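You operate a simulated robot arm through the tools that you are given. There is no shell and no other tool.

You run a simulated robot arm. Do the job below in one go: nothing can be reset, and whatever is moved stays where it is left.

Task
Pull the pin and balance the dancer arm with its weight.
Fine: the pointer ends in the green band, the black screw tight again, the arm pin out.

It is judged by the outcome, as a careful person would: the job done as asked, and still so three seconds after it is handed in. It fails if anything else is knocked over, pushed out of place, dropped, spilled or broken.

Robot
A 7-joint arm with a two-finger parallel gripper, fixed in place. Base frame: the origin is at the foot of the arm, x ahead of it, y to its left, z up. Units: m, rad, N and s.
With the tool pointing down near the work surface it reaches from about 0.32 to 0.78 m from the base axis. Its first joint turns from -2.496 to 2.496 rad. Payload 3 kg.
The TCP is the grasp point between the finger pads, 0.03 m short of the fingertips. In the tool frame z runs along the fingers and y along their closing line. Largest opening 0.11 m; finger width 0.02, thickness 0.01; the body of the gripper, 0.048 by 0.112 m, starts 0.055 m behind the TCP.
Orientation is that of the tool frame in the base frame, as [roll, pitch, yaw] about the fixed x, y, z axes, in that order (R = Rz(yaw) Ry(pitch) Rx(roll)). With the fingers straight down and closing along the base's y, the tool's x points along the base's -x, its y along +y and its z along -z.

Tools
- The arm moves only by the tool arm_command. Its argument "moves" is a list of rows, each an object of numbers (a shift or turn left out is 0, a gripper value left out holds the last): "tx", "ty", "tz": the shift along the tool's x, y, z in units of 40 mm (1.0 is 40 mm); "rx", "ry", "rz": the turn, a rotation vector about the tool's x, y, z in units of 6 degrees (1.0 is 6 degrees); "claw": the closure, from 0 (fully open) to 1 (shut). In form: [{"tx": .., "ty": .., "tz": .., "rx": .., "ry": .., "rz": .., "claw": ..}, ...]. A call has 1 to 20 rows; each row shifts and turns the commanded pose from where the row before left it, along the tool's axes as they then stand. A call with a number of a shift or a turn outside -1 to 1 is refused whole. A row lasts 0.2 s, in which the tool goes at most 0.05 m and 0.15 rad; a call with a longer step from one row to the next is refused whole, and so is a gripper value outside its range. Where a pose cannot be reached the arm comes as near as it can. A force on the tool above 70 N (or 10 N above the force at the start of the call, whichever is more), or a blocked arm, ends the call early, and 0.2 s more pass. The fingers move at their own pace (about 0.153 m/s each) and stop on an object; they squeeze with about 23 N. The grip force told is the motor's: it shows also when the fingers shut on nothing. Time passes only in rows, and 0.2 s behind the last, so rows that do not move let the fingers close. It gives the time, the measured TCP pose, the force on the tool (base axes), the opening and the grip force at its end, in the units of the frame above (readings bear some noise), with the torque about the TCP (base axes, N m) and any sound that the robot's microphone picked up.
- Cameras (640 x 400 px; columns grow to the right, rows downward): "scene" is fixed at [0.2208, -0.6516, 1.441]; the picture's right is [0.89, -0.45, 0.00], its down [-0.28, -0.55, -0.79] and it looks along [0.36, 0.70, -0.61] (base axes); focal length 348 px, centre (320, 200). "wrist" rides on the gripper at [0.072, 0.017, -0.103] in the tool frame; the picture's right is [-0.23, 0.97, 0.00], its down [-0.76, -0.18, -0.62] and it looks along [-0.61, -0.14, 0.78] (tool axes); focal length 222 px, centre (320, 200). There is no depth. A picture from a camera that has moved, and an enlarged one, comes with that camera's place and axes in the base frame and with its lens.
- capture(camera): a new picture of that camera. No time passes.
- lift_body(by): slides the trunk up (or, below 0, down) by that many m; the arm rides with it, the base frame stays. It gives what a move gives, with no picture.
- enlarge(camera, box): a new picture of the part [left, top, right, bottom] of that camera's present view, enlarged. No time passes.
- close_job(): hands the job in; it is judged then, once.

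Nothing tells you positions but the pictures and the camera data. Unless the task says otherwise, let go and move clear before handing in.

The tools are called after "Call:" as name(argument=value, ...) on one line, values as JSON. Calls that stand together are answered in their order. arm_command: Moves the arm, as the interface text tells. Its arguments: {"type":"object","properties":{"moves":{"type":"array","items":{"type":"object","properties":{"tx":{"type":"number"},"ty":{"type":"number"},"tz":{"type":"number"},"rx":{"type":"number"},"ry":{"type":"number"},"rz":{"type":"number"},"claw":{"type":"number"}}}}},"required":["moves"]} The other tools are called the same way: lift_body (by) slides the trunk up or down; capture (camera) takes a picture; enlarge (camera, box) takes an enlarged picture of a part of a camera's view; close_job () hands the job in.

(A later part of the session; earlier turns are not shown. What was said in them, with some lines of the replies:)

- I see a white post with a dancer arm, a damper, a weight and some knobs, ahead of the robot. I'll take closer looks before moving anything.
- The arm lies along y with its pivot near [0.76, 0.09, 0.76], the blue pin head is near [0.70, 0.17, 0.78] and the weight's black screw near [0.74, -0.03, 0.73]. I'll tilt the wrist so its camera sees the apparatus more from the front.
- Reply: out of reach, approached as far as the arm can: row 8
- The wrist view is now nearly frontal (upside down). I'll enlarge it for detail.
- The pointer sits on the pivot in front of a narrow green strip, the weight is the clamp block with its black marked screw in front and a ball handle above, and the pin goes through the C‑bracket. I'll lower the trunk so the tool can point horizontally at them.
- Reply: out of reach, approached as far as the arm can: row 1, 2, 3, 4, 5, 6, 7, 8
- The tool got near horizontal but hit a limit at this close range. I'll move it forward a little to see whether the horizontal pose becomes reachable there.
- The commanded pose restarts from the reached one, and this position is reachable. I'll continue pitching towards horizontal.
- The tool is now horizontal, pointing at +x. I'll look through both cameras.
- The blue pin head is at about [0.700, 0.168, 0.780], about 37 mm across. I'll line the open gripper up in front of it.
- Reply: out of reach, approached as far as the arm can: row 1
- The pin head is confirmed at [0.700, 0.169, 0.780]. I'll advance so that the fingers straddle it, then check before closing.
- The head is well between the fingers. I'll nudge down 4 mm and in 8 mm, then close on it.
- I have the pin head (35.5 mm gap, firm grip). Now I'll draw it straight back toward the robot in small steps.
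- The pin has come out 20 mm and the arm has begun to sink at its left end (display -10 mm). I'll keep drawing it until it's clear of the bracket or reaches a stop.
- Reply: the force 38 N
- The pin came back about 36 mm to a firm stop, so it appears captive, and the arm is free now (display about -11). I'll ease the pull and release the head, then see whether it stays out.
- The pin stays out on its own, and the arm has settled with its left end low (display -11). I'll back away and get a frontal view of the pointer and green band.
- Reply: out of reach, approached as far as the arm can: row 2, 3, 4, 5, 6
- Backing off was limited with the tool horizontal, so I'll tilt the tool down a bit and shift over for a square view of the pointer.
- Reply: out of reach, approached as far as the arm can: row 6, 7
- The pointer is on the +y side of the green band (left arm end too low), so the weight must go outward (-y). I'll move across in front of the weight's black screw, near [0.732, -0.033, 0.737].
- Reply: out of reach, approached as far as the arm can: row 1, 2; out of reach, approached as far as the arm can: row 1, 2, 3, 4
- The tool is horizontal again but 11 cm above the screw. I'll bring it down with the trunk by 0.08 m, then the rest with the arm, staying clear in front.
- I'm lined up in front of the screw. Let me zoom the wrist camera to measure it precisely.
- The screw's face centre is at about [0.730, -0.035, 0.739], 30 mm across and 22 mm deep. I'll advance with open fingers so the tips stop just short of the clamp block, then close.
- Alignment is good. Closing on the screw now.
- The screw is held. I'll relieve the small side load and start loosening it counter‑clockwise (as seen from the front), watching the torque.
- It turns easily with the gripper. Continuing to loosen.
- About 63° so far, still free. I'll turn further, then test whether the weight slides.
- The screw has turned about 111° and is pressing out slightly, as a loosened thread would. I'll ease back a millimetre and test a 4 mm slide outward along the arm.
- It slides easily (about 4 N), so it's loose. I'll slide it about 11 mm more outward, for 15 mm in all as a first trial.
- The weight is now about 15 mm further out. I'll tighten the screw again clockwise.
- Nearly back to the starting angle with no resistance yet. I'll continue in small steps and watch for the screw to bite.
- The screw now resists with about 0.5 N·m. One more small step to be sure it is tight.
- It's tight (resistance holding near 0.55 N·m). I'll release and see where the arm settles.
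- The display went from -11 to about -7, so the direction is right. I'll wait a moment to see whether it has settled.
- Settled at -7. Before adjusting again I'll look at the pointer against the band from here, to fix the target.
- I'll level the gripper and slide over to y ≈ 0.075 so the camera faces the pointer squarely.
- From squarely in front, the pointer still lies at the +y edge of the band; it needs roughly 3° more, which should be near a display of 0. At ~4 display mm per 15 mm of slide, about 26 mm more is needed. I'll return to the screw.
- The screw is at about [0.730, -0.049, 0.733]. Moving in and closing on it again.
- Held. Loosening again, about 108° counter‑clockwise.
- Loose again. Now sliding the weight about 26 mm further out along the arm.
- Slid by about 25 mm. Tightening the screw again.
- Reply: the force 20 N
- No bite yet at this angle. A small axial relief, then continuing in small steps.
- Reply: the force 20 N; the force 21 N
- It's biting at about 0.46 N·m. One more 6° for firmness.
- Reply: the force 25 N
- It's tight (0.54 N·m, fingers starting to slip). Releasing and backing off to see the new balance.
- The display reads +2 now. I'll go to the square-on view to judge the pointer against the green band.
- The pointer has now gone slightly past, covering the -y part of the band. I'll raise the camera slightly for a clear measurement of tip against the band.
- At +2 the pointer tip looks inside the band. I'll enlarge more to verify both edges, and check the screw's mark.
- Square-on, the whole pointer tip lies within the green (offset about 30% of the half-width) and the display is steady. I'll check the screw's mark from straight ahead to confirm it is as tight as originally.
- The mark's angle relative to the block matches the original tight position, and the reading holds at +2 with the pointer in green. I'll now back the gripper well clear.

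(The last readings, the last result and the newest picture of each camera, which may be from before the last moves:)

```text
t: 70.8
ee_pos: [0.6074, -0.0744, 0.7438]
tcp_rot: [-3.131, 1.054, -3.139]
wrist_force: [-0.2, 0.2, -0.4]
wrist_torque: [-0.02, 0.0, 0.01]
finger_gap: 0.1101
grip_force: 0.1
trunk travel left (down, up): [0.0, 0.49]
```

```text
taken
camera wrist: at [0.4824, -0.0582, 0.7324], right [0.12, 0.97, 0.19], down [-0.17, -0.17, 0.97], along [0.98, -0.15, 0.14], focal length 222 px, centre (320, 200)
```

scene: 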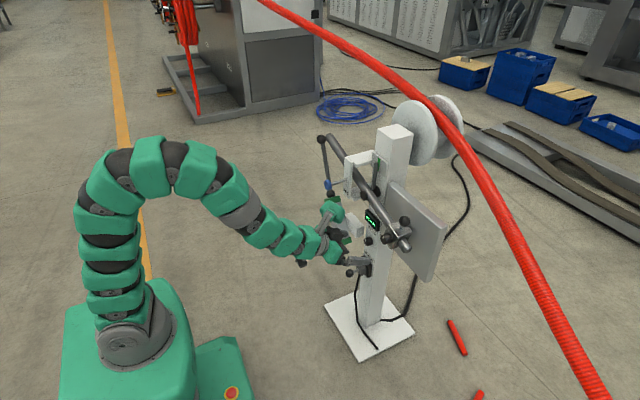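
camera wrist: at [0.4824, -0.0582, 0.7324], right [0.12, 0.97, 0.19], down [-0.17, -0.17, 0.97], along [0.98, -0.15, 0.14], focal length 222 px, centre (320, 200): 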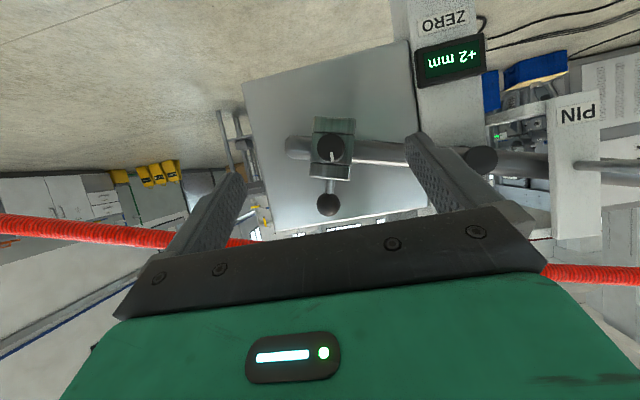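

The gripper is clear and the display still reads +2. One last look at the pointer and pin before handing in.

Call:
arm_command(moves=[{"ry": 1}, {"ry": 1}, {"tz": -0.4}, {"tz": -0.4}, {}, {}, {}, {}, {}])

Call:
enlarge(camera="scene", box=[300, 120, 440, 250])

Call:
enlarge(camera="scene", box=[360, 140, 400, 170])

```text
t: 72.8
ee_pos: [0.5843, -0.0751, 0.7644]
tcp_rot: [-3.133, 0.848, -3.141]
wrist_force: [-0.1, -0.5, 0.7]
wrist_torque: [-0.01, -0.03, 0.02]
finger_gap: 0.1099
grip_force: 0.0
trunk travel left (down, up): [0.0, 0.49]
```

```text
3.08 times, centred on (370, 185) of scene
camera zoom: at [0.2208, -0.6516, 1.441], right [0.89, -0.45, 0.0], down [-0.28, -0.55, -0.79], along [0.36, 0.7, -0.61], focal length 1070 px, centre (166, 246)
```

zoom: 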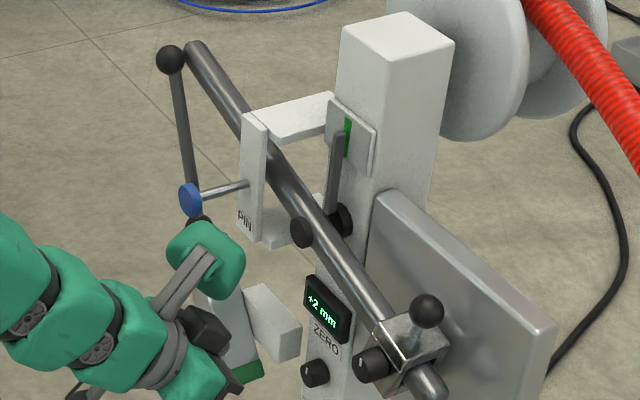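

```text
13.33 times, centred on (380, 155) of scene
camera zoom: at [0.2208, -0.6516, 1.441], right [0.89, -0.45, 0.0], down [-0.28, -0.55, -0.79], along [0.36, 0.7, -0.61], focal length 4636 px, centre (-480, 800)
```

zoom: 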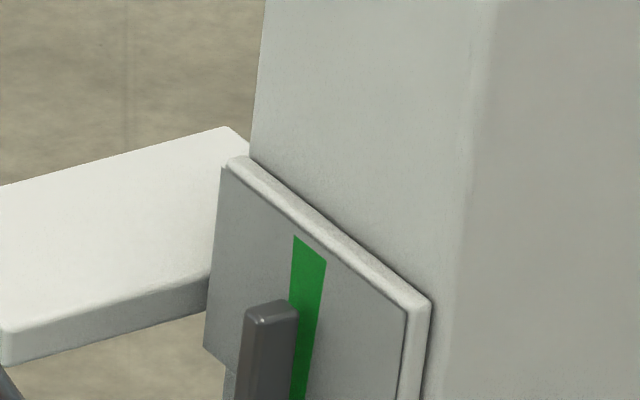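

The pin is out and staying out. The pointer is steady inside the green band, and the display still reads +2 mm. The screw is tight at its original mark, and the gripper is open and clear, so I'm handing in.

Call:
close_job()

```text
The job is handed in.
```

The pin is out, the dancer arm is balanced and the black screw is tight again. The job is handed in.

- **Pin:** I drew it back about 36 mm to its stop. It stayed out when released.
- **Weight:** I slid it about 40 mm further out along the arm, in two steps.
- **Pointer:** Seen square-on, the whole tip is inside the green band. It sits off centre by about 30% of the half-width, towards the weight side. The display held at +2 mm for the last 8 seconds or so before hand-in; mid-band is about -0.6 mm.
- **Screw:** I tightened it until it resisted at about 0.54 N·m and the fingers began to slip. Its mark is back where it started relative to the block.

Nothing else was touched or moved, including the zero knob and the sensor. The gripper was open and clear of the arm when I handed in.
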